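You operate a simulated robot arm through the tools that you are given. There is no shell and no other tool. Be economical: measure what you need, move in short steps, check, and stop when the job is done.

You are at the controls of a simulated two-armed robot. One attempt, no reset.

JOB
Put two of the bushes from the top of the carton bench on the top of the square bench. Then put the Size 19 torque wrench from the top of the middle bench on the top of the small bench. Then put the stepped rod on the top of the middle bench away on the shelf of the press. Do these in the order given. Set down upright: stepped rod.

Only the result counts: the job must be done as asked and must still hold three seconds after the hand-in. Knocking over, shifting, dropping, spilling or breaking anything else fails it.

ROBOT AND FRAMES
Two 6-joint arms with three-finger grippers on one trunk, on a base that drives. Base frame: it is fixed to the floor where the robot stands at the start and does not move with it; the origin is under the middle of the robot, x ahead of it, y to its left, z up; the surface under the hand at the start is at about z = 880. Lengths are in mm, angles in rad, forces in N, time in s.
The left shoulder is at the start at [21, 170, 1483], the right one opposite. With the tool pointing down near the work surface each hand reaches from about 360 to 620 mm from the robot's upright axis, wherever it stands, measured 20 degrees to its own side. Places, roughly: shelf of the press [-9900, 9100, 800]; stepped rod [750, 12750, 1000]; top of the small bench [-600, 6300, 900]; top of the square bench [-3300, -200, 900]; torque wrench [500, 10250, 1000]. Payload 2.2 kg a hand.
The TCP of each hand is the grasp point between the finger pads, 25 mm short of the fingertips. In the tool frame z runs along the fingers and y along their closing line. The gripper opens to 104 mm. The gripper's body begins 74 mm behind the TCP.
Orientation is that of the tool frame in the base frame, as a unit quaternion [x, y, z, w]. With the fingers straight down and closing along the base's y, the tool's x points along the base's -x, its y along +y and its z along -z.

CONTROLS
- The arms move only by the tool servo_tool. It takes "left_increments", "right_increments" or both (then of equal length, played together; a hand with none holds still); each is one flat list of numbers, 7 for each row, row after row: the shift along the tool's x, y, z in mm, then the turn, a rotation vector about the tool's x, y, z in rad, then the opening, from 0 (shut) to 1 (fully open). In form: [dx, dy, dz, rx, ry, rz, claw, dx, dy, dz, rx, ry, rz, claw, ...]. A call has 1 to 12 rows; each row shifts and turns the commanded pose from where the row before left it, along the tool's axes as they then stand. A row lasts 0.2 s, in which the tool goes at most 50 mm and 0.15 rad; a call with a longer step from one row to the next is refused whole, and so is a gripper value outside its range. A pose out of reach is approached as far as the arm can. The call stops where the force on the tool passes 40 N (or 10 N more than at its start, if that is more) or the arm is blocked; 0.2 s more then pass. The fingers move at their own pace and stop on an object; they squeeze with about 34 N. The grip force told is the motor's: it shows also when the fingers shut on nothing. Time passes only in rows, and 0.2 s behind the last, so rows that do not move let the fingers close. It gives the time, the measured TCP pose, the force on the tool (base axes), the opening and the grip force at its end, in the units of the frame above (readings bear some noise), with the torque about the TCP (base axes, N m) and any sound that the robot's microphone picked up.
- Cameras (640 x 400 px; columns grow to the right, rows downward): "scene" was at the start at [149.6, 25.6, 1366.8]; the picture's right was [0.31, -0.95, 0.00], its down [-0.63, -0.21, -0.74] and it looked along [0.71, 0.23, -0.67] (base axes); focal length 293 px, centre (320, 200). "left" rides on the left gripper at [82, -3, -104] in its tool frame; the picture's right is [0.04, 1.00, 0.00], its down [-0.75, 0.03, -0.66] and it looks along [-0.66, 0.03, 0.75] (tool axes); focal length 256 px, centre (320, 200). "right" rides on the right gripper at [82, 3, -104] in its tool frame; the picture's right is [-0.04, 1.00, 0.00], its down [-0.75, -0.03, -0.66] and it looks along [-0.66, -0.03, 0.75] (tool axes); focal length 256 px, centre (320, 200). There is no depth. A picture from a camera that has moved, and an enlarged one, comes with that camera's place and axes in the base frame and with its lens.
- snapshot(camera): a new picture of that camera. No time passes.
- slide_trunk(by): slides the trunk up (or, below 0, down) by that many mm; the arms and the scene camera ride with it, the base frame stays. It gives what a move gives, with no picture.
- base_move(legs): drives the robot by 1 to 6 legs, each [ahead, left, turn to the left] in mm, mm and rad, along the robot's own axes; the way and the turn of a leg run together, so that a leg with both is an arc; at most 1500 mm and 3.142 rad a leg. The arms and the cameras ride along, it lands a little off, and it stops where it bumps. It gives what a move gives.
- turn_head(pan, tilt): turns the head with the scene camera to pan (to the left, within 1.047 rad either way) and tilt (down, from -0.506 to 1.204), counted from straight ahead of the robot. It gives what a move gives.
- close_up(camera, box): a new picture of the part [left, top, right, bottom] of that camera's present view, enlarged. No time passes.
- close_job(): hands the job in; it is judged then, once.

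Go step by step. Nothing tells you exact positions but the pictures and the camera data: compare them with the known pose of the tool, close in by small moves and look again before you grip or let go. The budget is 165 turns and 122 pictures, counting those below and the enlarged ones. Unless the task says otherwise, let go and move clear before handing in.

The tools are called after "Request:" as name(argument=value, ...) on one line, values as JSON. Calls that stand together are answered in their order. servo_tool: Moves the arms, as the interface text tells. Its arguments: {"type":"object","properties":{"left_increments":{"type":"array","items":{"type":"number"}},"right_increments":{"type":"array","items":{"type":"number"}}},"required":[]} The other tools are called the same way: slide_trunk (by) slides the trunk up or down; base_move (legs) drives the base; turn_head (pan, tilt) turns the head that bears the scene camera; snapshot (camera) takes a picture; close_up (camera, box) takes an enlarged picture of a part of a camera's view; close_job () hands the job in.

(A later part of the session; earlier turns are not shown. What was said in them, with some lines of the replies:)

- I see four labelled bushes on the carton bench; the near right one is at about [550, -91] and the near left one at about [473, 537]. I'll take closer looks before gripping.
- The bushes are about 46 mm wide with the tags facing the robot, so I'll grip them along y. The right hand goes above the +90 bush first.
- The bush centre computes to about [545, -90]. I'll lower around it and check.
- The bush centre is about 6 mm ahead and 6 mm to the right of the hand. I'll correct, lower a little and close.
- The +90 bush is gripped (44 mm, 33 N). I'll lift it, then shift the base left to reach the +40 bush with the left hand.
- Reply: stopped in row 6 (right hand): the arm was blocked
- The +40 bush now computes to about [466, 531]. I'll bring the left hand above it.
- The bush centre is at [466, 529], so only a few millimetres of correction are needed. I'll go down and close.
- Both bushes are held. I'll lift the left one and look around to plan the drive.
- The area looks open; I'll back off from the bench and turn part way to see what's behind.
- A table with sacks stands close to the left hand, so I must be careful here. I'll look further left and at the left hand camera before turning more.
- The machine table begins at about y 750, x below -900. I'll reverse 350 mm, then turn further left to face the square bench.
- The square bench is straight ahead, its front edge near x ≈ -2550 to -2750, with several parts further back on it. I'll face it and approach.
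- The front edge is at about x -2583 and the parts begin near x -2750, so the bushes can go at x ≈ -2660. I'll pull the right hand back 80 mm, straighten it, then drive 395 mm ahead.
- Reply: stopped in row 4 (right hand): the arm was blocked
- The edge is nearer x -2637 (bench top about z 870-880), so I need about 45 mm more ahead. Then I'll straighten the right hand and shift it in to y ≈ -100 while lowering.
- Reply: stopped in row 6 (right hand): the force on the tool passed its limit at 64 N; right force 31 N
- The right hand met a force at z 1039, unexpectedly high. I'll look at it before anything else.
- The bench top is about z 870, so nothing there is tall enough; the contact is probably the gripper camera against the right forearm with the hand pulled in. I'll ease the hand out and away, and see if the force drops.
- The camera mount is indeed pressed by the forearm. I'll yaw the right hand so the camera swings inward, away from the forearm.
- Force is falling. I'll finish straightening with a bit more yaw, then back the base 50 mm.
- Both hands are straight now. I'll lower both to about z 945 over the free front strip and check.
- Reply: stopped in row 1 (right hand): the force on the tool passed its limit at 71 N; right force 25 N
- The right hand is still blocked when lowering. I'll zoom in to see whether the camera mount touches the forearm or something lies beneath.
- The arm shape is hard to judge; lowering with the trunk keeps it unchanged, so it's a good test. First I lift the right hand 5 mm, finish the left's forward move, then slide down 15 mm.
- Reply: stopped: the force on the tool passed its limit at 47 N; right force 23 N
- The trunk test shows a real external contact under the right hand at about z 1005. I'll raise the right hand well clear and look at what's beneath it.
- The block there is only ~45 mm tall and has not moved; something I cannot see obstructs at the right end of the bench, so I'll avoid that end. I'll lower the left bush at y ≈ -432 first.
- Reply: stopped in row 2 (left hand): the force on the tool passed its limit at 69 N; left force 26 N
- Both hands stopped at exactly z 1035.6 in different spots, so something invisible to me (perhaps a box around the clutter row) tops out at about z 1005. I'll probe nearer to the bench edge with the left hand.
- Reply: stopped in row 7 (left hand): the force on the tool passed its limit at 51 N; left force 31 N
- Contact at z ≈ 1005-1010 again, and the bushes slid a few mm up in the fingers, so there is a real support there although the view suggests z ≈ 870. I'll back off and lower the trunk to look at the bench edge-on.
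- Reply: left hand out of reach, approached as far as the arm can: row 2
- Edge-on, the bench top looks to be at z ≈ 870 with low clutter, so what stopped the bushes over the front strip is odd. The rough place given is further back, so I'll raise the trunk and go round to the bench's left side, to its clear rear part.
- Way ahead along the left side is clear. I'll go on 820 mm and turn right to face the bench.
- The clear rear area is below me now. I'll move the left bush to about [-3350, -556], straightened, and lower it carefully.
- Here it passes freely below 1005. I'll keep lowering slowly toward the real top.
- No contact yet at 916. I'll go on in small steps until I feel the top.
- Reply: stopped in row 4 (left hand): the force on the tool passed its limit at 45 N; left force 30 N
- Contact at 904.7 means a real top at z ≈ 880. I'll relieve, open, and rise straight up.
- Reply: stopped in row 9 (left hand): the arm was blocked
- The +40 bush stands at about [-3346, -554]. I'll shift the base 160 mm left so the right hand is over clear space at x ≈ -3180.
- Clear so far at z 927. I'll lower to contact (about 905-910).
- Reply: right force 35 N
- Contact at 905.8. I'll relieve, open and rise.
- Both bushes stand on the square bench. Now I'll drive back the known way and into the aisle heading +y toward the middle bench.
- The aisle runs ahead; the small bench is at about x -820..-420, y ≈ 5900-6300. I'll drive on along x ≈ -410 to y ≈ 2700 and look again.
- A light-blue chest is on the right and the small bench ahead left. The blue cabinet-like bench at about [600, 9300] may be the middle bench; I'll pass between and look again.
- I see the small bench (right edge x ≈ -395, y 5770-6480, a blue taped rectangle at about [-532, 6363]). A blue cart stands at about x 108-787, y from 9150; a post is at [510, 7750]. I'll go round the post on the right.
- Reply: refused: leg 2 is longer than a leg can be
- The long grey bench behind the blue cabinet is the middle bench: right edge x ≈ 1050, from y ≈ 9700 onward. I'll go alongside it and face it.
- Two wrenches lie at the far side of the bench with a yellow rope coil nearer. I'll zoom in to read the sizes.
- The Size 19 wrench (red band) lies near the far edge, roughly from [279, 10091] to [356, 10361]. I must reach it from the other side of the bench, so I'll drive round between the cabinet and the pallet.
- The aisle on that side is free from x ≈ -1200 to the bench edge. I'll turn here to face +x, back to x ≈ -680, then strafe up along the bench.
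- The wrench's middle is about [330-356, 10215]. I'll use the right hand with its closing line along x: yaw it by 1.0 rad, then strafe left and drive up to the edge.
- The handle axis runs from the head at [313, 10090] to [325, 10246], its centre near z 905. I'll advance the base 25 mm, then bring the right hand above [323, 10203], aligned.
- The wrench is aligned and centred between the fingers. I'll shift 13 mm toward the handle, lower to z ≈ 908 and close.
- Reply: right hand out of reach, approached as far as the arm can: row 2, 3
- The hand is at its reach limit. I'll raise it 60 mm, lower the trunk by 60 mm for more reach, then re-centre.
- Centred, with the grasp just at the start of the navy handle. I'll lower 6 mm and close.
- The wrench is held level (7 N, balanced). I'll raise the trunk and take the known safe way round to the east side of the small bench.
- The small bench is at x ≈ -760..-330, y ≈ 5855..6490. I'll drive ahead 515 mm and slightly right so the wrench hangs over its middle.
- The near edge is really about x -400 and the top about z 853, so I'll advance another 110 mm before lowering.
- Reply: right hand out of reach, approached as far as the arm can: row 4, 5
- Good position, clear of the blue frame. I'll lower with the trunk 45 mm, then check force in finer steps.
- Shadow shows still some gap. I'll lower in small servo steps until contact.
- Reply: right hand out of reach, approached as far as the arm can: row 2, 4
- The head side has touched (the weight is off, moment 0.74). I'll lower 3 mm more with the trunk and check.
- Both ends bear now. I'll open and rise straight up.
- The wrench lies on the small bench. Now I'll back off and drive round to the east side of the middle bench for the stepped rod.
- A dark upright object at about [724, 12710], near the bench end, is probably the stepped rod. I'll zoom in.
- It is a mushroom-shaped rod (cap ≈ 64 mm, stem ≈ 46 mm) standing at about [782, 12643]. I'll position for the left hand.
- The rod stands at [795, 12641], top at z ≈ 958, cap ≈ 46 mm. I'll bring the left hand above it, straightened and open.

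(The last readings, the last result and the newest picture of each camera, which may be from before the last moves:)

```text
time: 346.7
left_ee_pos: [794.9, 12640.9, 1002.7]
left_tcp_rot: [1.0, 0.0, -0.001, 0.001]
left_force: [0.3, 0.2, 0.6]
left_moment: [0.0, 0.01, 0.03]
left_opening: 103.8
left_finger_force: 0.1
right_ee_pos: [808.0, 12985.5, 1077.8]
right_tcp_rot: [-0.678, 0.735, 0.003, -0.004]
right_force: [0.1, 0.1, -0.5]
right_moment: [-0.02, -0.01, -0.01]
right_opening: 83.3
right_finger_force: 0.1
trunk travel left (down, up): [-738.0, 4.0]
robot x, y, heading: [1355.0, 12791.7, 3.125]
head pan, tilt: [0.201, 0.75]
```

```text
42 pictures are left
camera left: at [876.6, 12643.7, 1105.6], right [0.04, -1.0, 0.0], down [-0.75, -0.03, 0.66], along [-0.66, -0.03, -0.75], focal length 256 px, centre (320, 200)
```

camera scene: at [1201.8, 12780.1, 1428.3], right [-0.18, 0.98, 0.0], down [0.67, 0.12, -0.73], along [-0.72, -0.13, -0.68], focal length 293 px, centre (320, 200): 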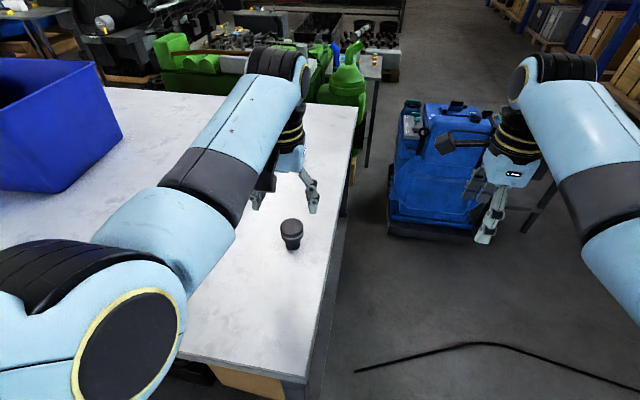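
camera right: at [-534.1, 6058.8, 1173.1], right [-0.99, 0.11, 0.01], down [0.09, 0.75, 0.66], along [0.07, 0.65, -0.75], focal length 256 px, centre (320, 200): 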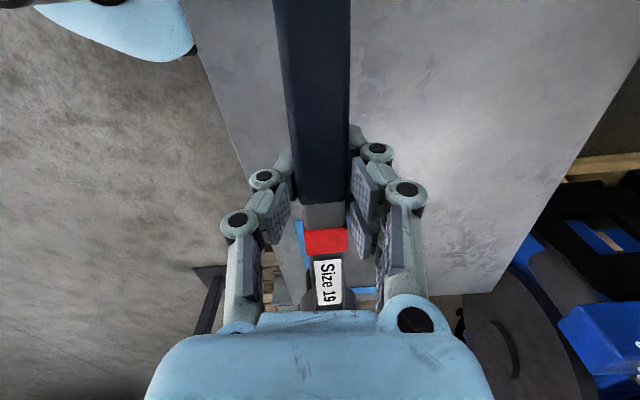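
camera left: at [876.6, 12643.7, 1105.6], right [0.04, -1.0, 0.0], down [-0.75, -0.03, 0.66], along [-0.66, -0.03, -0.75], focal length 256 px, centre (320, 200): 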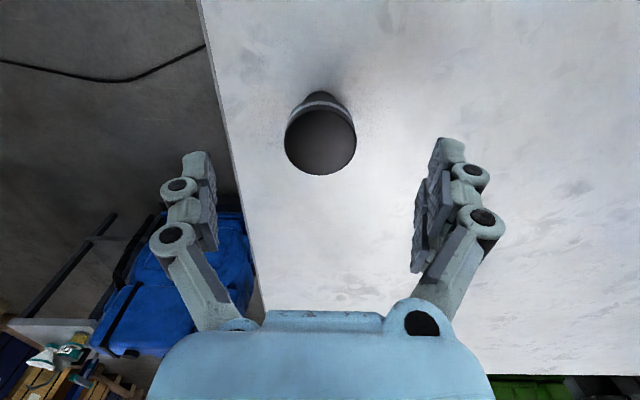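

Centred well. I'll lower to z ≈ 943 and close on the cap.

Request:
servo_tool(left_increments=[0, 0, 20, 0, 0, 0, 1, 1, 0, 20, 0, 0, 0, 1, 0, 0, 18, 0, 0, 0, 1, 0, 0, 2, 0, 0, 0, 1, 0, 0, 0, 0, 0, 0, 0.3, 0, 0, 0, 0, 0, 0, 0.3, 0, 0, 0, 0, 0, 0, 0.3, 0, 0, 0, 0, 0, 0, 0.3])

Request:
close_up(camera="scene", box=[210, 120, 390, 270])

```text
time: 348.5
left_ee_pos: [800.2, 12639.3, 944.7]
left_tcp_rot: [1.0, 0.0, 0.001, 0.001]
left_force: [-0.8, 1.3, -0.3]
left_moment: [0.16, -0.03, -0.02]
left_opening: 50.0
left_finger_force: 34.3
left hand out of reach, approached as far as the arm can: row 3
right_ee_pos: [808.3, 12987.4, 1077.0]
right_tcp_rot: [-0.677, 0.736, 0.003, -0.003]
right_force: [-1.0, 0.1, 0.3]
right_moment: [-0.04, 0.0, -0.01]
right_opening: 83.3
right_finger_force: 0.1
trunk travel left (down, up): [-738.0, 4.0]
robot x, y, heading: [1353.0, 12796.7, 3.127]
head pan, tilt: [0.201, 0.75]
```

```text
2.67 times, centred on (300, 195) of scene
camera zoom: at [1201.6, 12780.2, 1428.2], right [-0.18, 0.98, 0.0], down [0.67, 0.12, -0.73], along [-0.72, -0.13, -0.68], focal length 782 px, centre (373, 213)
```

zoom: 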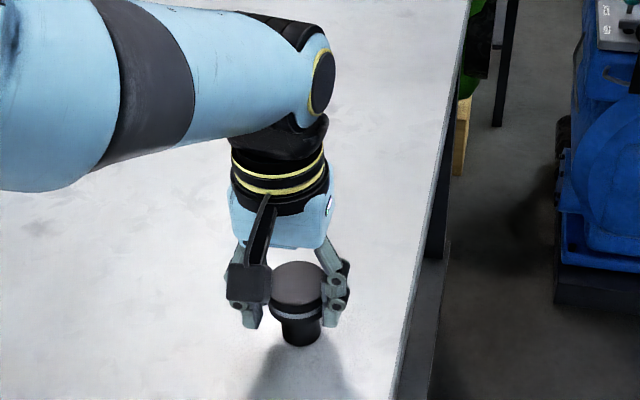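

The rod is gripped (50 mm, 34 N). I'll lift it and drive back to the west aisle at y ≈ 8600.

Request:
servo_tool(left_increments=[0, 0, -8, 0, 0, 0, 0.2, 0, 0, -25, 0, 0, 0, 0.2, 0, 0, -35, 0, 0, 0, 0.2, 10, 0, -35, 0, 0, 0, 0.2, 0, 0, 0, 0, 0, 0, 0.2])

Request:
base_move(legs=[[-370, 0, 0.01], [0, 1500, 0], [0, 1500, 0], [0, 1200, 0], [1500, 0, 0]])

Request:
turn_head(pan=0.0, tilt=0.2)

Request:
snapshot(camera="scene")

```text
time: 349.7
left_ee_pos: [808.6, 12637.4, 1047.0]
left_tcp_rot: [1.0, 0.0, 0.0, 0.0]
left_force: [-0.2, 0.5, -8.0]
left_moment: [0.01, -0.11, -0.01]
left_opening: 50.1
left_finger_force: 33.7
right_ee_pos: [807.2, 12985.5, 1075.9]
right_tcp_rot: [-0.677, 0.736, 0.004, -0.003]
right_force: [-0.7, -0.2, -0.3]
right_moment: [0.0, 0.04, -0.01]
right_opening: 83.2
right_finger_force: 0.0
trunk travel left (down, up): [-738.0, 4.0]
robot x, y, heading: [1359.2, 12797.8, 3.122]
head pan, tilt: [0.201, 0.75]
```

```text
time: 378.7
left_ee_pos: [-335.8, 8466.4, 1048.6]
left_tcp_rot: [1.0, 0.0, 0.001, 0.0]
left_force: [0.8, 0.3, -7.7]
left_moment: [0.02, -0.1, -0.01]
left_opening: 49.8
left_finger_force: 33.9
right_ee_pos: [-339.5, 8813.9, 1077.3]
right_tcp_rot: [-0.678, 0.735, 0.002, -0.002]
right_force: [-0.9, -0.2, 0.3]
right_moment: [-0.02, -0.01, 0.0]
right_opening: 83.2
right_finger_force: 0.0
trunk travel left (down, up): [-738.0, 4.0]
robot x, y, heading: [211.3, 8622.9, 3.122]
head pan, tilt: [0.201, 0.75]
```

```text
time: 379.7
left_ee_pos: [-335.9, 8467.8, 1047.7]
left_tcp_rot: [1.0, 0.0, 0.001, 0.001]
left_force: [-0.8, 0.5, -7.8]
left_moment: [0.02, -0.1, 0.02]
left_opening: 50.0
left_finger_force: 34.3
right_ee_pos: [-338.7, 8815.1, 1075.9]
right_tcp_rot: [-0.677, 0.736, 0.003, -0.004]
right_force: [0.0, -0.5, -0.1]
right_moment: [0.01, 0.03, -0.01]
right_opening: 83.4
right_finger_force: 0.1
trunk travel left (down, up): [-738.0, 4.0]
robot x, y, heading: [208.6, 8621.8, 3.121]
head pan, tilt: [0.0, 0.201]
```

```text
40 pictures are left
camera scene: at [43.1, 8625.2, 1477.7], right [0.02, 1.0, 0.0], down [0.2, 0.0, -0.98], along [-0.98, 0.02, -0.2], focal length 293 px, centre (320, 200)
```

scene: 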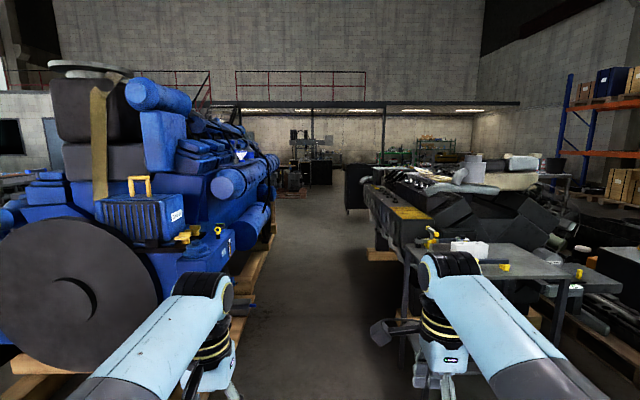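

The aisle west is clear, y from about 8120 to 9130; I'm at its middle. I'll drive 4.5 m on and look again.

Request:
base_move(legs=[[1500, 0, 0.02], [1500, 0, 0], [1500, 0, 0]])

Request:
snapshot(camera="scene")

```text
time: 401.2
left_ee_pos: [-4844.3, 8422.0, 1047.0]
left_tcp_rot: [1.0, 0.014, 0.001, 0.0]
left_force: [-0.2, 0.4, -7.6]
left_moment: [-0.03, -0.07, 0.03]
left_opening: 50.0
left_finger_force: 34.3
right_ee_pos: [-4856.1, 8769.1, 1077.6]
right_tcp_rot: [-0.688, 0.726, 0.002, -0.003]
right_force: [-0.2, 0.3, -0.6]
right_moment: [0.04, 0.0, 0.01]
right_opening: 83.0
right_finger_force: 0.1
trunk travel left (down, up): [-738.0, 4.0]
robot x, y, heading: [-4303.4, 8593.3, -3.13]
head pan, tilt: [0.0, 0.201]
```

```text
39 pictures are left
camera scene: at [-4469.1, 8590.0, 1477.7], right [-0.01, 1.0, 0.0], down [0.2, 0.0, -0.98], along [-0.98, -0.01, -0.2], focal length 293 px, centre (320, 200)
```

scene: 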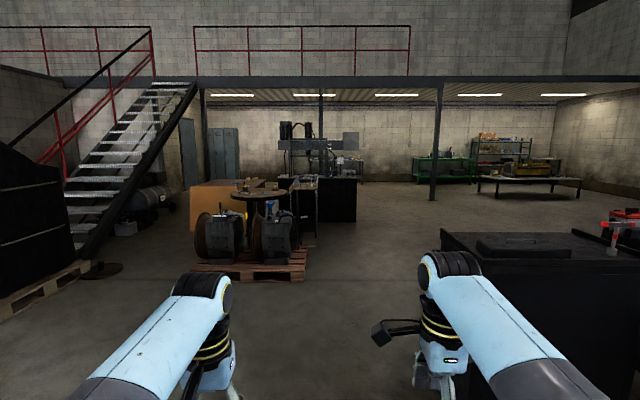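

The press seems to be the machine ahead near column 320-360. I'll zoom in on it.

Request:
close_up(camera="scene", box=[240, 100, 420, 240])

```text
2.86 times, centred on (330, 170) of scene
camera zoom: at [-4469.1, 8590.0, 1477.7], right [-0.01, 1.0, 0.0], down [0.2, 0.0, -0.98], along [-0.98, -0.01, -0.2], focal length 838 px, centre (291, 286)
```

zoom: 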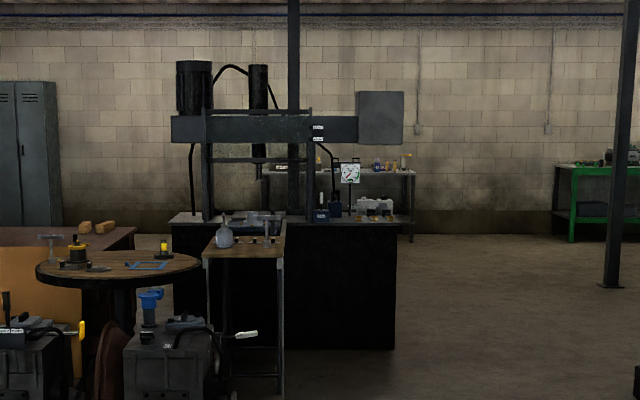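

It's a hydraulic press; its table/shelf (z ≈ 800) has an open right part at about y 8900-9200, x ≈ -9700 and beyond. I'll approach it avoiding the spool pallet.

Request:
base_move(legs=[[1500, 0, -0.01], [1200, -100, 0], [400, -350, 0], [1000, 0, 0]])

Request:
turn_head(pan=0.0, tilt=0.3)

Request:
snapshot(camera="scene")

```text
time: 421.8
left_ee_pos: [-8934.8, 8891.1, 1047.5]
left_tcp_rot: [1.0, 0.005, 0.001, 0.001]
left_force: [-0.5, 0.5, -6.6]
left_moment: [-0.01, -0.12, 0.0]
left_opening: 50.1
left_finger_force: 34.1
right_ee_pos: [-8939.0, 9237.4, 1076.6]
right_tcp_rot: [-0.681, 0.732, 0.003, -0.003]
right_force: [-0.2, 0.5, -0.1]
right_moment: [-0.01, 0.0, 0.0]
right_opening: 83.0
right_finger_force: 0.1
trunk travel left (down, up): [-738.0, 4.0]
robot x, y, heading: [-8389.8, 9049.8, 3.128]
head pan, tilt: [0.0, 0.201]
```

```text
time: 422.5
left_ee_pos: [-8934.5, 8890.2, 1046.0]
left_tcp_rot: [1.0, 0.005, 0.001, 0.001]
left_force: [0.1, 1.0, -7.1]
left_moment: [0.02, -0.1, 0.03]
left_opening: 49.8
left_finger_force: 33.7
right_ee_pos: [-8939.0, 9237.7, 1076.8]
right_tcp_rot: [-0.68, 0.733, 0.002, -0.002]
right_force: [-1.0, 0.1, 0.4]
right_moment: [-0.02, -0.01, 0.0]
right_opening: 83.2
right_finger_force: 0.0
trunk travel left (down, up): [-738.0, 4.0]
robot x, y, heading: [-8393.2, 9050.3, 3.131]
head pan, tilt: [0.0, 0.3]
```

```text
37 pictures are left
camera scene: at [-8556.4, 9052.1, 1468.5], right [0.01, 1.0, 0.0], down [0.3, 0.0, -0.96], along [-0.95, 0.01, -0.3], focal length 293 px, centre (320, 200)
```

scene: 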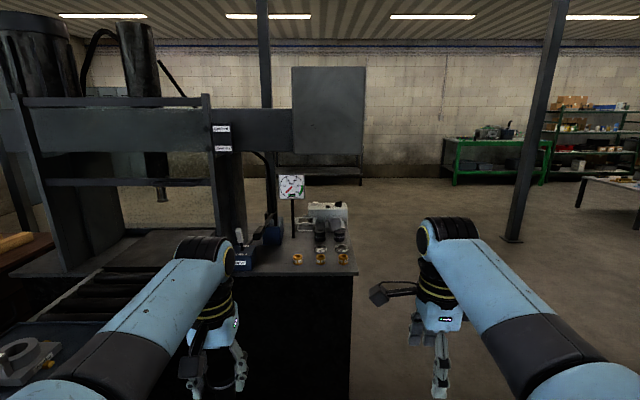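

The shelf on the right of the press holds several small things. I'll zoom in to find a free spot.

Request:
close_up(camera="scene", box=[210, 165, 380, 295])

```text
3.08 times, centred on (295, 230) of scene
camera zoom: at [-8556.4, 9052.1, 1468.5], right [0.01, 1.0, 0.0], down [0.3, 0.0, -0.96], along [-0.95, 0.01, -0.3], focal length 902 px, centre (397, 108)
```

zoom: 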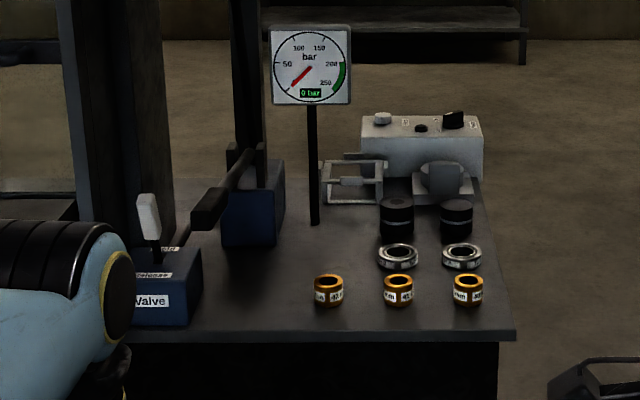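

There's a free patch left of the brass rings, about y 8776-8937, x -9640..-9880. I'll get closer, then re-measure.

Request:
base_move(legs=[[600, 25, 0.005]])

Request:
turn_head(pan=0.0, tilt=0.6)

Request:
snapshot(camera="scene")

Request:
snapshot(camera="left")

```text
time: 425.9
left_ee_pos: [-9530.3, 8862.9, 1048.5]
left_tcp_rot: [1.0, 0.009, 0.0, 0.001]
left_force: [0.8, -0.1, -7.4]
left_moment: [-0.02, -0.13, 0.01]
left_opening: 49.9
left_finger_force: 34.4
right_ee_pos: [-9538.2, 9208.5, 1076.9]
right_tcp_rot: [-0.684, 0.729, 0.002, -0.002]
right_force: [0.3, 0.7, 0.1]
right_moment: [-0.03, 0.01, 0.0]
right_opening: 83.0
right_finger_force: 0.1
trunk travel left (down, up): [-738.0, 4.0]
robot x, y, heading: [-8989.9, 9028.1, -3.142]
head pan, tilt: [0.0, 0.3]
```

```text
time: 426.6
left_ee_pos: [-9528.7, 8862.3, 1047.4]
left_tcp_rot: [1.0, 0.01, 0.0, 0.001]
left_force: [-0.5, -0.1, -7.7]
left_moment: [0.01, -0.12, -0.02]
left_opening: 49.9
left_finger_force: 34.0
right_ee_pos: [-9538.3, 9209.9, 1077.4]
right_tcp_rot: [-0.684, 0.729, 0.002, -0.003]
right_force: [0.3, 0.7, 0.3]
right_moment: [0.01, 0.0, 0.01]
right_opening: 83.3
right_finger_force: 0.0
trunk travel left (down, up): [-738.0, 4.0]
robot x, y, heading: [-8988.4, 9028.8, -3.139]
head pan, tilt: [0.0, 0.6]
```

```text
35 pictures are left
camera scene: at [-9148.6, 9027.6, 1441.1], right [0.0, 1.0, 0.0], down [0.56, 0.0, -0.83], along [-0.83, 0.0, -0.56], focal length 293 px, centre (320, 200)
```

scene: 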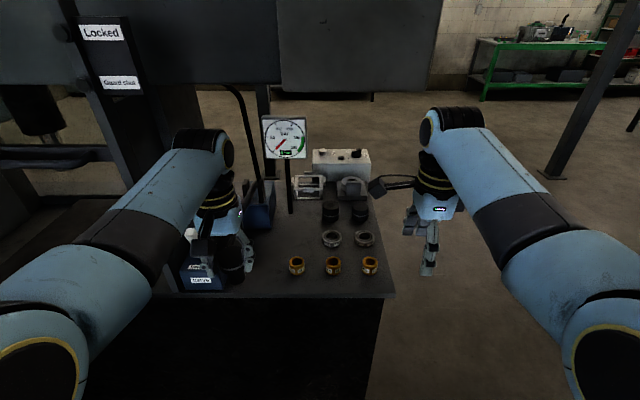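

```text
34 pictures are left
camera left: at [-9448.6, 8866.7, 1151.5], right [0.06, -1.0, 0.0], down [-0.75, -0.04, 0.65], along [-0.65, -0.04, -0.76], focal length 256 px, centre (320, 200)
```

left: 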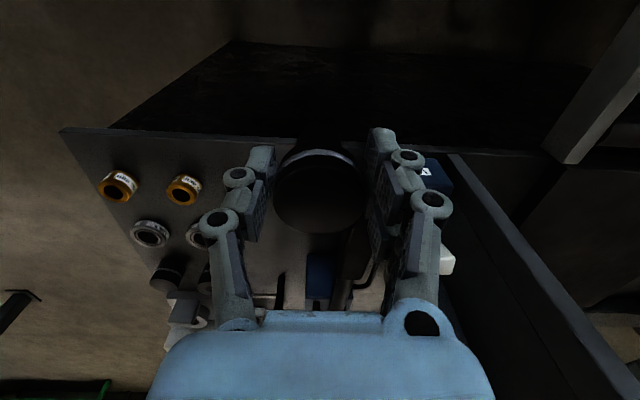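

Shelf top is about z 800, front edge x ≈ -9640; leftmost brass ring at y 8962, valve box right side y ≈ 8730-8760. Target for the rod is [-9715, 8848]; I'll drive ahead 186 mm and lower the trunk 120 mm.

Request:
base_move(legs=[[186, 12, 0]])

Request:
slide_trunk(by=-110)

Request:
turn_head(pan=0.15, tilt=0.75)

Request:
snapshot(camera="scene")

Request:
snapshot(camera="left")

```text
time: 427.5
left_ee_pos: [-9533.7, 8861.3, 1038.3]
left_tcp_rot: [1.0, 0.011, 0.026, 0.001]
left_force: [32.2, 2.5, -4.1]
left_moment: [-0.27, -0.82, 0.79]
left_opening: 50.2
left_finger_force: 34.5
right_ee_pos: [-9557.7, 9206.1, 1077.0]
right_tcp_rot: [-0.685, 0.729, 0.003, -0.003]
right_force: [-0.2, -1.0, 0.5]
right_moment: [0.0, -0.06, 0.0]
right_opening: 83.2
right_finger_force: 0.0
trunk travel left (down, up): [-738.0, 4.0]
robot x, y, heading: [-9007.7, 9030.1, -3.138]
head pan, tilt: [0.0, 0.6]
stopped in leg 1: the force on the tool passed its limit at 64 N (the readings are from after the stop); the commanded pose is now the measured one
```

```text
time: 428.1
left_ee_pos: [-9531.7, 8862.3, 1008.3]
left_tcp_rot: [0.999, 0.011, 0.032, 0.001]
left_force: [16.4, 2.2, -6.0]
left_moment: [-0.19, -0.5, 0.34]
left_opening: 50.0
left_finger_force: 33.6
right_ee_pos: [-9558.3, 9208.4, 1050.4]
right_tcp_rot: [-0.685, 0.728, 0.003, -0.003]
right_force: [-1.1, 0.4, 0.0]
right_moment: [-0.02, -0.07, 0.03]
right_opening: 83.5
right_finger_force: 0.0
trunk travel left (down, up): [-712.0, 30.0]
robot x, y, heading: [-9008.2, 9024.3, -3.137]
head pan, tilt: [0.0, 0.6]
stopped: the force on the tool passed its limit at 43 N (the readings are from after the stop); the commanded pose is now the measured one
```

```text
time: 428.8
left_ee_pos: [-9530.8, 8861.5, 1014.0]
left_tcp_rot: [1.0, 0.011, 0.026, 0.001]
left_force: [19.8, 2.5, -3.9]
left_moment: [0.05, -0.52, 0.53]
left_opening: 49.9
left_finger_force: 34.1
right_ee_pos: [-9555.1, 9206.9, 1052.4]
right_tcp_rot: [-0.685, 0.729, 0.003, -0.003]
right_force: [-0.2, 0.0, 0.7]
right_moment: [0.02, 0.0, -0.03]
right_opening: 83.4
right_finger_force: 0.0
trunk travel left (down, up): [-712.0, 30.0]
robot x, y, heading: [-9008.4, 9028.3, -3.136]
head pan, tilt: [0.15, 0.75]
```

```text
33 pictures are left
camera scene: at [-9158.6, 9014.1, 1402.5], right [-0.15, 0.99, 0.0], down [0.67, 0.1, -0.73], along [-0.72, -0.11, -0.68], focal length 293 px, centre (320, 200)
```

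scene: 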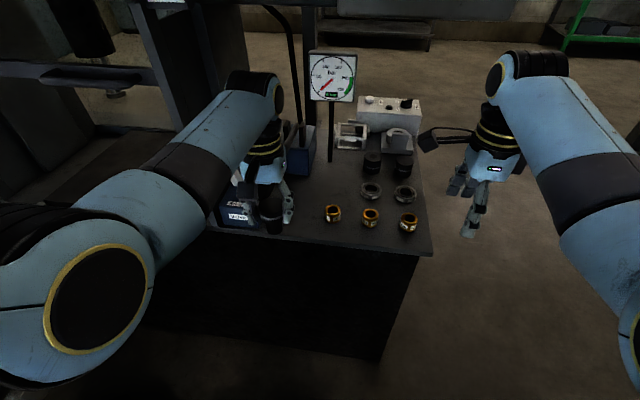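

```text
32 pictures are left
camera left: at [-9455.9, 8866.6, 1121.8], right [0.06, -1.0, 0.0], down [-0.79, -0.05, 0.62], along [-0.61, -0.04, -0.79], focal length 256 px, centre (320, 200)
```

left: 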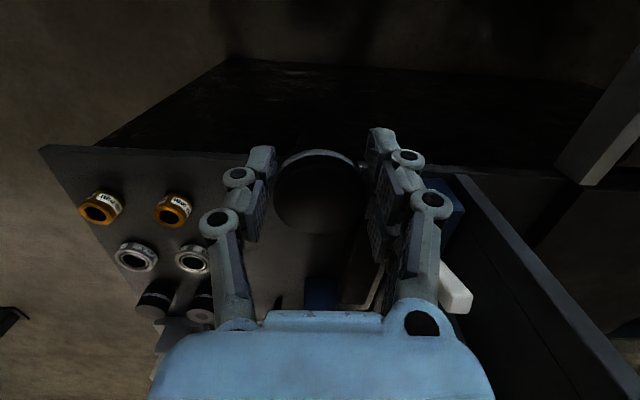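

The left hand touched something invisible on its left side at x ≈ -9555. I'll back off, straighten, and look at how the rod sits in the grip.

Request:
base_move(legs=[[-120, 0, 0]])

Request:
servo_tool(left_increments=[0, 0, 0, 0, -0.05, 0.02, 0.2, 0, 0, 0, 0, 0, 0, 0.2])

Request:
close_up(camera="scene", box=[200, 120, 340, 260])

Request:
snapshot(camera="left")

```text
time: 430.0
left_ee_pos: [-9414.6, 8863.7, 1013.9]
left_tcp_rot: [1.0, 0.009, 0.024, 0.001]
left_force: [0.4, 0.2, -6.7]
left_moment: [0.0, -0.1, 0.01]
left_opening: 49.8
left_finger_force: 34.3
right_ee_pos: [-9436.6, 9209.2, 1050.7]
right_tcp_rot: [-0.684, 0.729, 0.004, -0.002]
right_force: [0.6, 1.1, -0.1]
right_moment: [-0.01, -0.02, 0.02]
right_opening: 83.3
right_finger_force: 0.1
trunk travel left (down, up): [-712.0, 30.0]
robot x, y, heading: [-8888.2, 9027.5, 3.14]
head pan, tilt: [0.15, 0.75]
```

```text
time: 430.6
left_ee_pos: [-9414.2, 8863.1, 1013.6]
left_tcp_rot: [1.0, 0.0, 0.001, -0.001]
left_force: [-0.1, 0.1, -7.1]
left_moment: [0.03, -0.07, -0.02]
left_opening: 49.9
left_finger_force: 34.5
right_ee_pos: [-9436.0, 9209.4, 1051.3]
right_tcp_rot: [-0.684, 0.729, 0.002, -0.002]
right_force: [0.2, -0.7, -0.1]
right_moment: [0.03, -0.03, 0.0]
right_opening: 83.1
right_finger_force: 0.1
trunk travel left (down, up): [-712.0, 30.0]
robot x, y, heading: [-8886.9, 9024.2, 3.145]
head pan, tilt: [0.15, 0.75]
```

```text
2.86 times, centred on (270, 190) of scene
camera zoom: at [-9041.8, 9014.2, 1402.1], right [-0.15, 0.99, 0.0], down [0.67, 0.1, -0.73], along [-0.72, -0.11, -0.68], focal length 838 px, centre (463, 229)
```

zoom: 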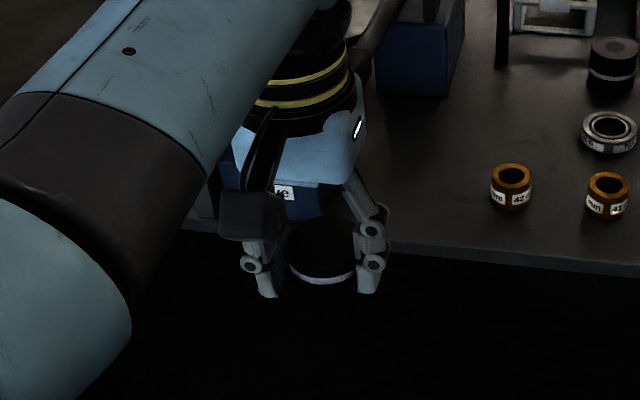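

```text
30 pictures are left
camera left: at [-9334.0, 8865.7, 1117.4], right [0.04, -1.0, 0.0], down [-0.76, -0.03, 0.66], along [-0.65, -0.03, -0.76], focal length 256 px, centre (320, 200)
```

left: 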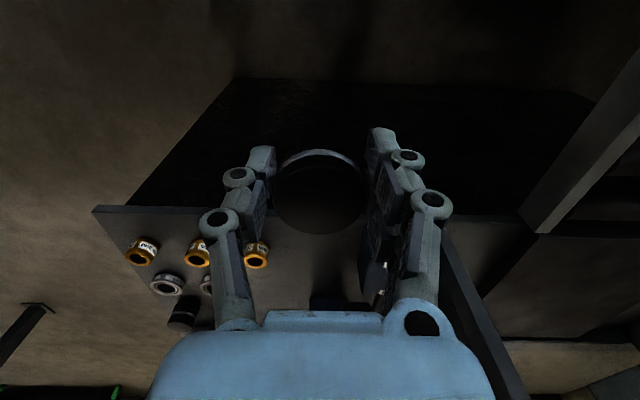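

I'll check from close whether the rod is still upright in the grip.

Request:
close_up(camera="left", box=[240, 110, 400, 260])

Request:
close_up(camera="scene", box=[255, 170, 345, 240])

```text
2.67 times, centred on (320, 185) of left
camera zoom: at [-9334.0, 8865.7, 1117.4], right [0.04, -1.0, 0.0], down [-0.76, -0.03, 0.66], along [-0.65, -0.03, -0.76], focal length 683 px, centre (320, 240)
```

zoom: 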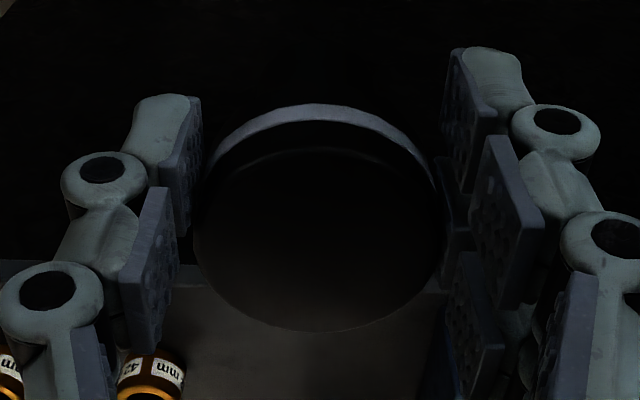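

```text
5.71 times, centred on (300, 205) of scene
camera zoom: at [-9041.8, 9014.2, 1402.1], right [-0.15, 0.99, 0.0], down [0.67, 0.1, -0.73], along [-0.72, -0.11, -0.68], focal length 1675 px, centre (434, 171)
```

zoom: 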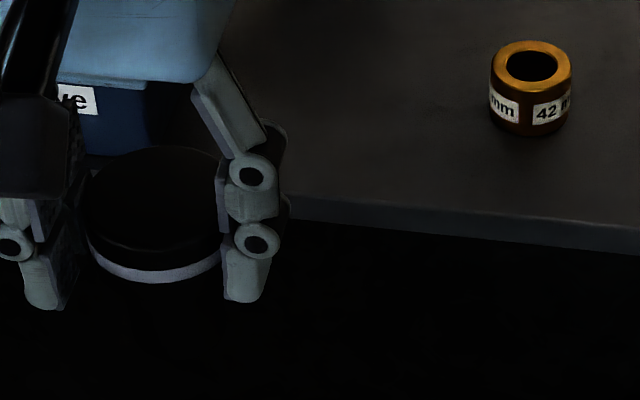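

The rod's cap is still level in the grip. I'll move right to line up with y ≈ 8965 (the free column behind the left brass ring) and advance in stages.

Request:
base_move(legs=[[0, -105, 0], [230, 0, 0]])

```text
time: 433.1
left_ee_pos: [-9640.3, 8964.6, 1012.5]
left_tcp_rot: [1.0, 0.001, 0.001, 0.0]
left_force: [-0.4, 0.4, -7.1]
left_moment: [0.01, -0.08, 0.03]
left_opening: 49.8
left_finger_force: 34.1
right_ee_pos: [-9663.7, 9310.2, 1049.2]
right_tcp_rot: [-0.684, 0.729, 0.002, -0.002]
right_force: [0.3, -0.3, 0.3]
right_moment: [0.01, -0.04, 0.02]
right_opening: 83.2
right_finger_force: 0.2
trunk travel left (down, up): [-712.0, 30.0]
robot x, y, heading: [-9114.7, 9133.1, -3.14]
head pan, tilt: [0.15, 0.75]
```

No contact now. I'll advance another 100 mm and look.

Request:
base_move(legs=[[100, 0, 0]])

Request:
snapshot(camera="left")

Request:
snapshot(camera="scene")

```text
time: 434.3
left_ee_pos: [-9742.7, 8966.0, 1012.9]
left_tcp_rot: [1.0, 0.0, 0.002, 0.001]
left_force: [-0.8, 0.2, -8.0]
left_moment: [0.05, -0.13, -0.04]
left_opening: 50.1
left_finger_force: 33.9
right_ee_pos: [-9766.0, 9310.9, 1049.5]
right_tcp_rot: [-0.684, 0.729, 0.002, -0.002]
right_force: [-0.2, -0.7, 0.5]
right_moment: [-0.01, -0.07, 0.01]
right_opening: 83.1
right_finger_force: 0.1
trunk travel left (down, up): [-712.0, 30.0]
robot x, y, heading: [-9216.9, 9131.9, -3.142]
head pan, tilt: [0.15, 0.75]
```

```text
27 pictures are left
camera left: at [-9662.1, 8968.2, 1116.9], right [0.04, -1.0, 0.0], down [-0.76, -0.03, 0.65], along [-0.65, -0.03, -0.76], focal length 256 px, centre (320, 200)
```

left: 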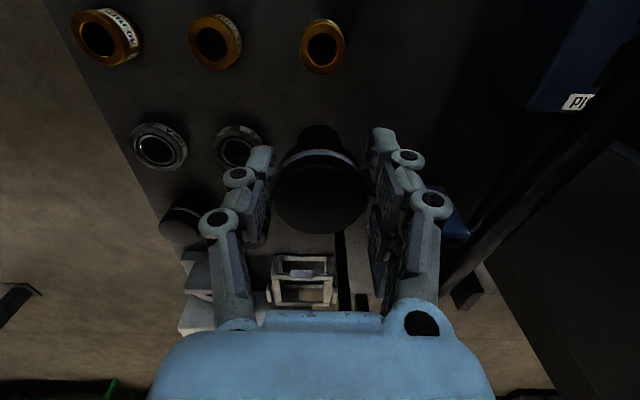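

```text
26 pictures are left
camera scene: at [-9370.3, 9116.6, 1402.0], right [-0.15, 0.99, 0.0], down [0.68, 0.1, -0.73], along [-0.72, -0.11, -0.68], focal length 293 px, centre (320, 200)
```

scene: 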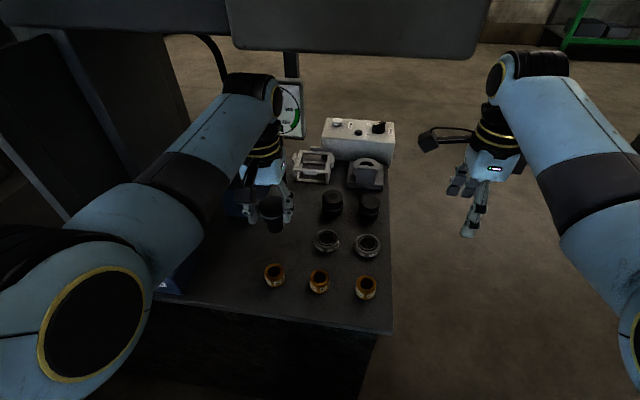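

The column behind the left brass ring is free; target [-9830, 8965]. I'll advance 86 mm and lower the trunk 110 mm.

Request:
base_move(legs=[[86, 0, 0]])

Request:
slide_trunk(by=-105)

Request:
snapshot(camera="left")

Request:
close_up(camera="scene", box=[190, 80, 410, 260])

```text
time: 435.4
left_ee_pos: [-9829.7, 8965.0, 1012.0]
left_tcp_rot: [1.0, 0.0, 0.001, 0.0]
left_force: [-0.8, 0.4, -7.4]
left_moment: [0.0, -0.1, -0.01]
left_opening: 50.0
left_finger_force: 34.2
right_ee_pos: [-9852.3, 9310.7, 1049.2]
right_tcp_rot: [-0.684, 0.729, 0.002, -0.002]
right_force: [-0.5, 0.5, -0.1]
right_moment: [0.01, -0.05, 0.03]
right_opening: 83.4
right_finger_force: 0.1
trunk travel left (down, up): [-712.0, 30.0]
robot x, y, heading: [-9302.6, 9131.0, -3.14]
head pan, tilt: [0.15, 0.75]
```

```text
time: 436.7
left_ee_pos: [-9829.2, 8966.3, 908.0]
left_tcp_rot: [1.0, 0.0, 0.001, 0.0]
left_force: [0.1, 0.1, -7.9]
left_moment: [0.03, -0.09, 0.01]
left_opening: 50.0
left_finger_force: 34.4
right_ee_pos: [-9851.3, 9311.3, 946.0]
right_tcp_rot: [-0.685, 0.729, 0.003, -0.002]
right_force: [0.0, -0.2, 0.4]
right_moment: [0.0, -0.01, -0.01]
right_opening: 83.1
right_finger_force: 0.1
trunk travel left (down, up): [-607.0, 135.0]
robot x, y, heading: [-9304.0, 9127.7, -3.139]
head pan, tilt: [0.15, 0.75]
```

```text
25 pictures are left
camera left: at [-9747.5, 8968.1, 1012.5], right [0.04, -1.0, 0.0], down [-0.76, -0.03, 0.65], along [-0.65, -0.03, -0.76], focal length 256 px, centre (320, 200)
```

left: 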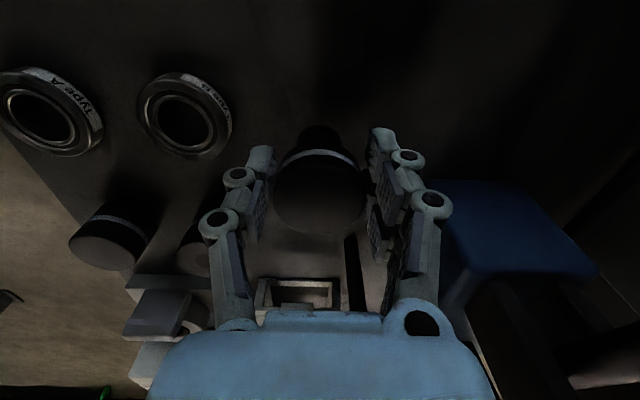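

```text
2.22 times, centred on (300, 170) of scene
camera zoom: at [-9455.8, 9116.6, 1297.0], right [-0.15, 0.99, 0.0], down [0.67, 0.1, -0.73], along [-0.72, -0.11, -0.68], focal length 652 px, centre (364, 267)
```

zoom: 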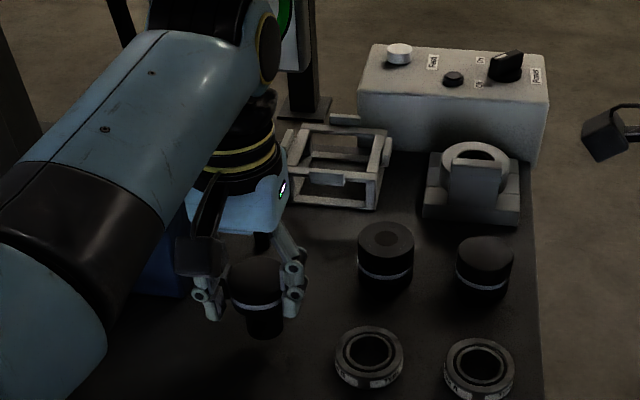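

No obstruction at z 908. I'll lower 30 mm more by trunk, then finely.

Request:
slide_trunk(by=-30)

Request:
servo_tool(left_increments=[0, 0, 3, 0, 0, 0, 0.2, 0, 0, 2, 0, 0, 0, 0.2, 0, 0, 2, 0, 0, 0, 0.2, 0, 0, 0, 0, 0, 0, 0.2])

Request:
close_up(camera="scene", box=[190, 80, 410, 260])

```text
time: 437.5
left_ee_pos: [-9831.0, 8965.5, 882.8]
left_tcp_rot: [1.0, 0.001, -0.002, -0.001]
left_force: [-4.5, -1.1, 21.7]
left_moment: [-0.02, 0.42, 0.02]
left_opening: 50.6
left_finger_force: 33.6
right_ee_pos: [-9850.7, 9311.5, 916.1]
right_tcp_rot: [-0.685, 0.729, 0.002, -0.002]
right_force: [-0.2, 0.1, -0.1]
right_moment: [0.0, 0.03, -0.03]
right_opening: 83.1
right_finger_force: 0.1
trunk travel left (down, up): [-577.0, 165.0]
robot x, y, heading: [-9300.2, 9127.4, -3.142]
head pan, tilt: [0.15, 0.75]
```

```text
time: 438.5
left_ee_pos: [-9826.2, 8964.1, 873.2]
left_tcp_rot: [1.0, 0.0, 0.001, 0.0]
left_force: [6.5, -3.0, 24.1]
left_moment: [-0.08, 0.19, 0.12]
left_opening: 48.0
left_finger_force: 34.3
right_ee_pos: [-9848.7, 9312.4, 917.0]
right_tcp_rot: [-0.685, 0.729, 0.003, -0.003]
right_force: [-0.5, -0.4, 0.2]
right_moment: [0.0, -0.02, 0.0]
right_opening: 83.2
right_finger_force: 0.0
trunk travel left (down, up): [-577.0, 165.0]
robot x, y, heading: [-9301.6, 9129.6, -3.141]
head pan, tilt: [0.15, 0.75]
```

```text
2.22 times, centred on (300, 170) of scene
camera zoom: at [-9452.8, 9117.1, 1267.2], right [-0.15, 0.99, 0.0], down [0.67, 0.1, -0.73], along [-0.72, -0.11, -0.68], focal length 652 px, centre (364, 267)
```

zoom: 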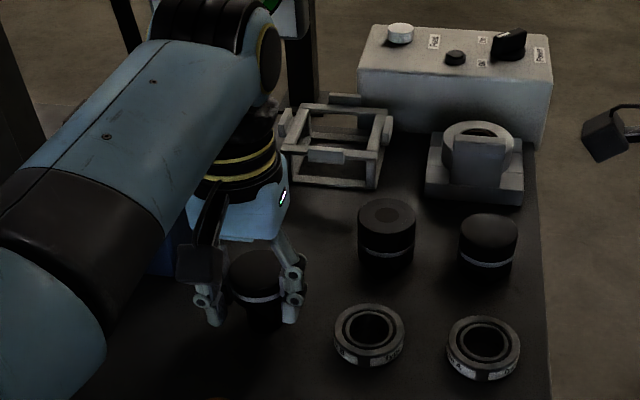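

It touched at about TCP z 883 and the rod now stands on the shelf with load. I'll relieve slightly, open, and rise straight up.

Request:
servo_tool(left_increments=[0, 0, -1, 0, 0, 0, 0.2, 0, 0, 0, 0, 0, 0, 0.55, 0, 0, 0, 0, 0, 0, 0.7, 0, 0, 0, 0, 0, 0, 0.75, 0, 0, 0, 0, 0, 0, 0.75, 0, 0, -10, 0, 0, 0, 0.75, 0, 0, -25, 0, 0, 0, 0.75, 0, 0, -40, 0, 0, 0, 0.75, 0, 0, -45, 0, 0, 0, 0.75, 0, 0, 0, 0, 0, 0, 0.75])

Request:
snapshot(camera="left")

Request:
close_up(camera="scene", box=[190, 80, 410, 260])

```text
time: 440.7
left_ee_pos: [-9827.8, 8966.8, 992.0]
left_tcp_rot: [1.0, 0.0, 0.001, -0.001]
left_force: [0.9, -1.3, -0.5]
left_moment: [0.01, -0.03, 0.01]
left_opening: 77.9
left_finger_force: 0.1
right_ee_pos: [-9851.5, 9311.1, 915.7]
right_tcp_rot: [-0.684, 0.729, 0.002, -0.002]
right_force: [-0.3, 0.0, -0.6]
right_moment: [-0.04, 0.01, -0.01]
right_opening: 83.4
right_finger_force: 0.1
trunk travel left (down, up): [-577.0, 165.0]
robot x, y, heading: [-9302.2, 9130.3, -3.142]
head pan, tilt: [0.15, 0.75]
```

```text
22 pictures are left
camera left: at [-9747.2, 8968.4, 1095.8], right [0.04, -1.0, 0.0], down [-0.76, -0.03, 0.65], along [-0.65, -0.03, -0.76], focal length 256 px, centre (320, 200)
```

left: 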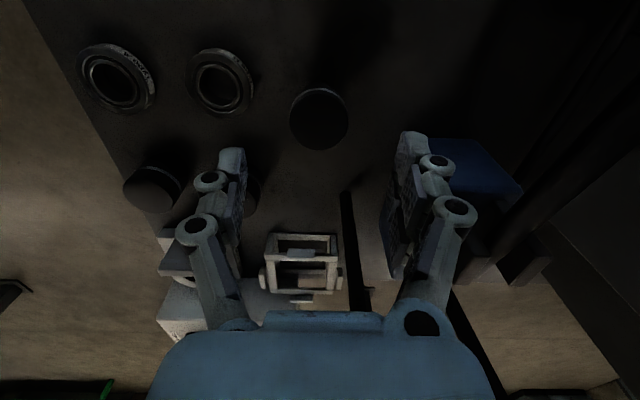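

```text
2.22 times, centred on (300, 170) of scene
camera zoom: at [-9455.9, 9116.7, 1266.7], right [-0.15, 0.99, 0.0], down [0.67, 0.1, -0.73], along [-0.72, -0.11, -0.68], focal length 652 px, centre (364, 267)
```

zoom: 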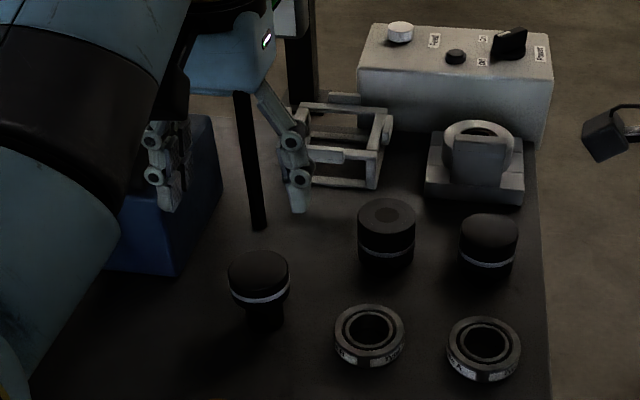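

The rod stands upright on the shelf, untouched by the fingers. I'll back straight off and take a last look.

Request:
base_move(legs=[[-450, 0, 0]])

Request:
turn_head(pan=0.1, tilt=0.5)

Request:
snapshot(camera="scene")

```text
time: 443.4
left_ee_pos: [-9377.0, 8968.3, 993.2]
left_tcp_rot: [1.0, -0.005, 0.001, 0.001]
left_force: [-0.3, 1.3, 1.0]
left_moment: [0.02, 0.04, 0.0]
left_opening: 77.9
left_finger_force: 0.0
right_ee_pos: [-9396.2, 9313.4, 915.3]
right_tcp_rot: [-0.681, 0.733, 0.003, -0.002]
right_force: [0.1, 0.6, 0.5]
right_moment: [-0.03, 0.04, -0.02]
right_opening: 83.0
right_finger_force: 0.1
trunk travel left (down, up): [-577.0, 165.0]
robot x, y, heading: [-8850.0, 9126.1, 3.131]
head pan, tilt: [0.15, 0.75]
```

```text
time: 444.2
left_ee_pos: [-9377.7, 8968.5, 992.4]
left_tcp_rot: [1.0, -0.004, 0.001, 0.0]
left_force: [0.5, 0.3, 0.1]
left_moment: [0.02, 0.02, -0.02]
left_opening: 77.9
left_finger_force: 0.0
right_ee_pos: [-9397.6, 9313.5, 916.1]
right_tcp_rot: [-0.681, 0.732, 0.002, -0.002]
right_force: [0.2, 0.0, -0.1]
right_moment: [-0.06, -0.01, 0.01]
right_opening: 83.3
right_finger_force: 0.1
trunk travel left (down, up): [-577.0, 165.0]
robot x, y, heading: [-8849.1, 9128.5, 3.132]
head pan, tilt: [0.099, 0.499]
```

```text
20 pictures are left
camera scene: at [-9012.9, 9119.8, 1288.6], right [-0.09, 1.0, 0.0], down [0.48, 0.04, -0.88], along [-0.87, -0.08, -0.48], focal length 293 px, centre (320, 200)
```

scene: 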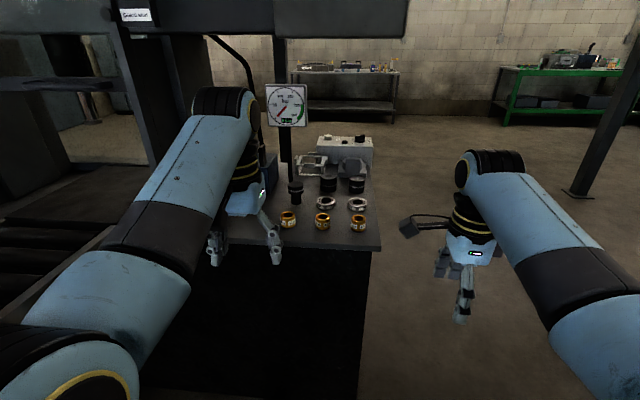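

The rod stands upright on the press shelf, everything around it is undisturbed and both hands are clear. All three parts are done in order, so I'll hand in.

Request:
close_job()

```text
The job is handed in.
```

I finished all three steps in the order you gave and handed the job in, but I haven't been told the result.

- **Bushes:** the +40 and +90 bushes are on the clear rear part of the square bench's top. While I was first lowering them near the front of that bench, both hands met resistance at about z 1005 that I could not see. The small block I could see there did not move.
- **Torque wrench:** the Size 19 wrench is on the small bench, clear of the blue frame.
- **Stepped rod:** the rod stands upright on the shelf of the press, behind the left brass ring. On my first approach the left hand pressed against something I could not see near x -9555. I backed off and came in further to the right, and the cap was still level in the grip. Nothing looked disturbed in my last view of the shelf.

I did not go back to check the bushes or the wrench after setting them down.
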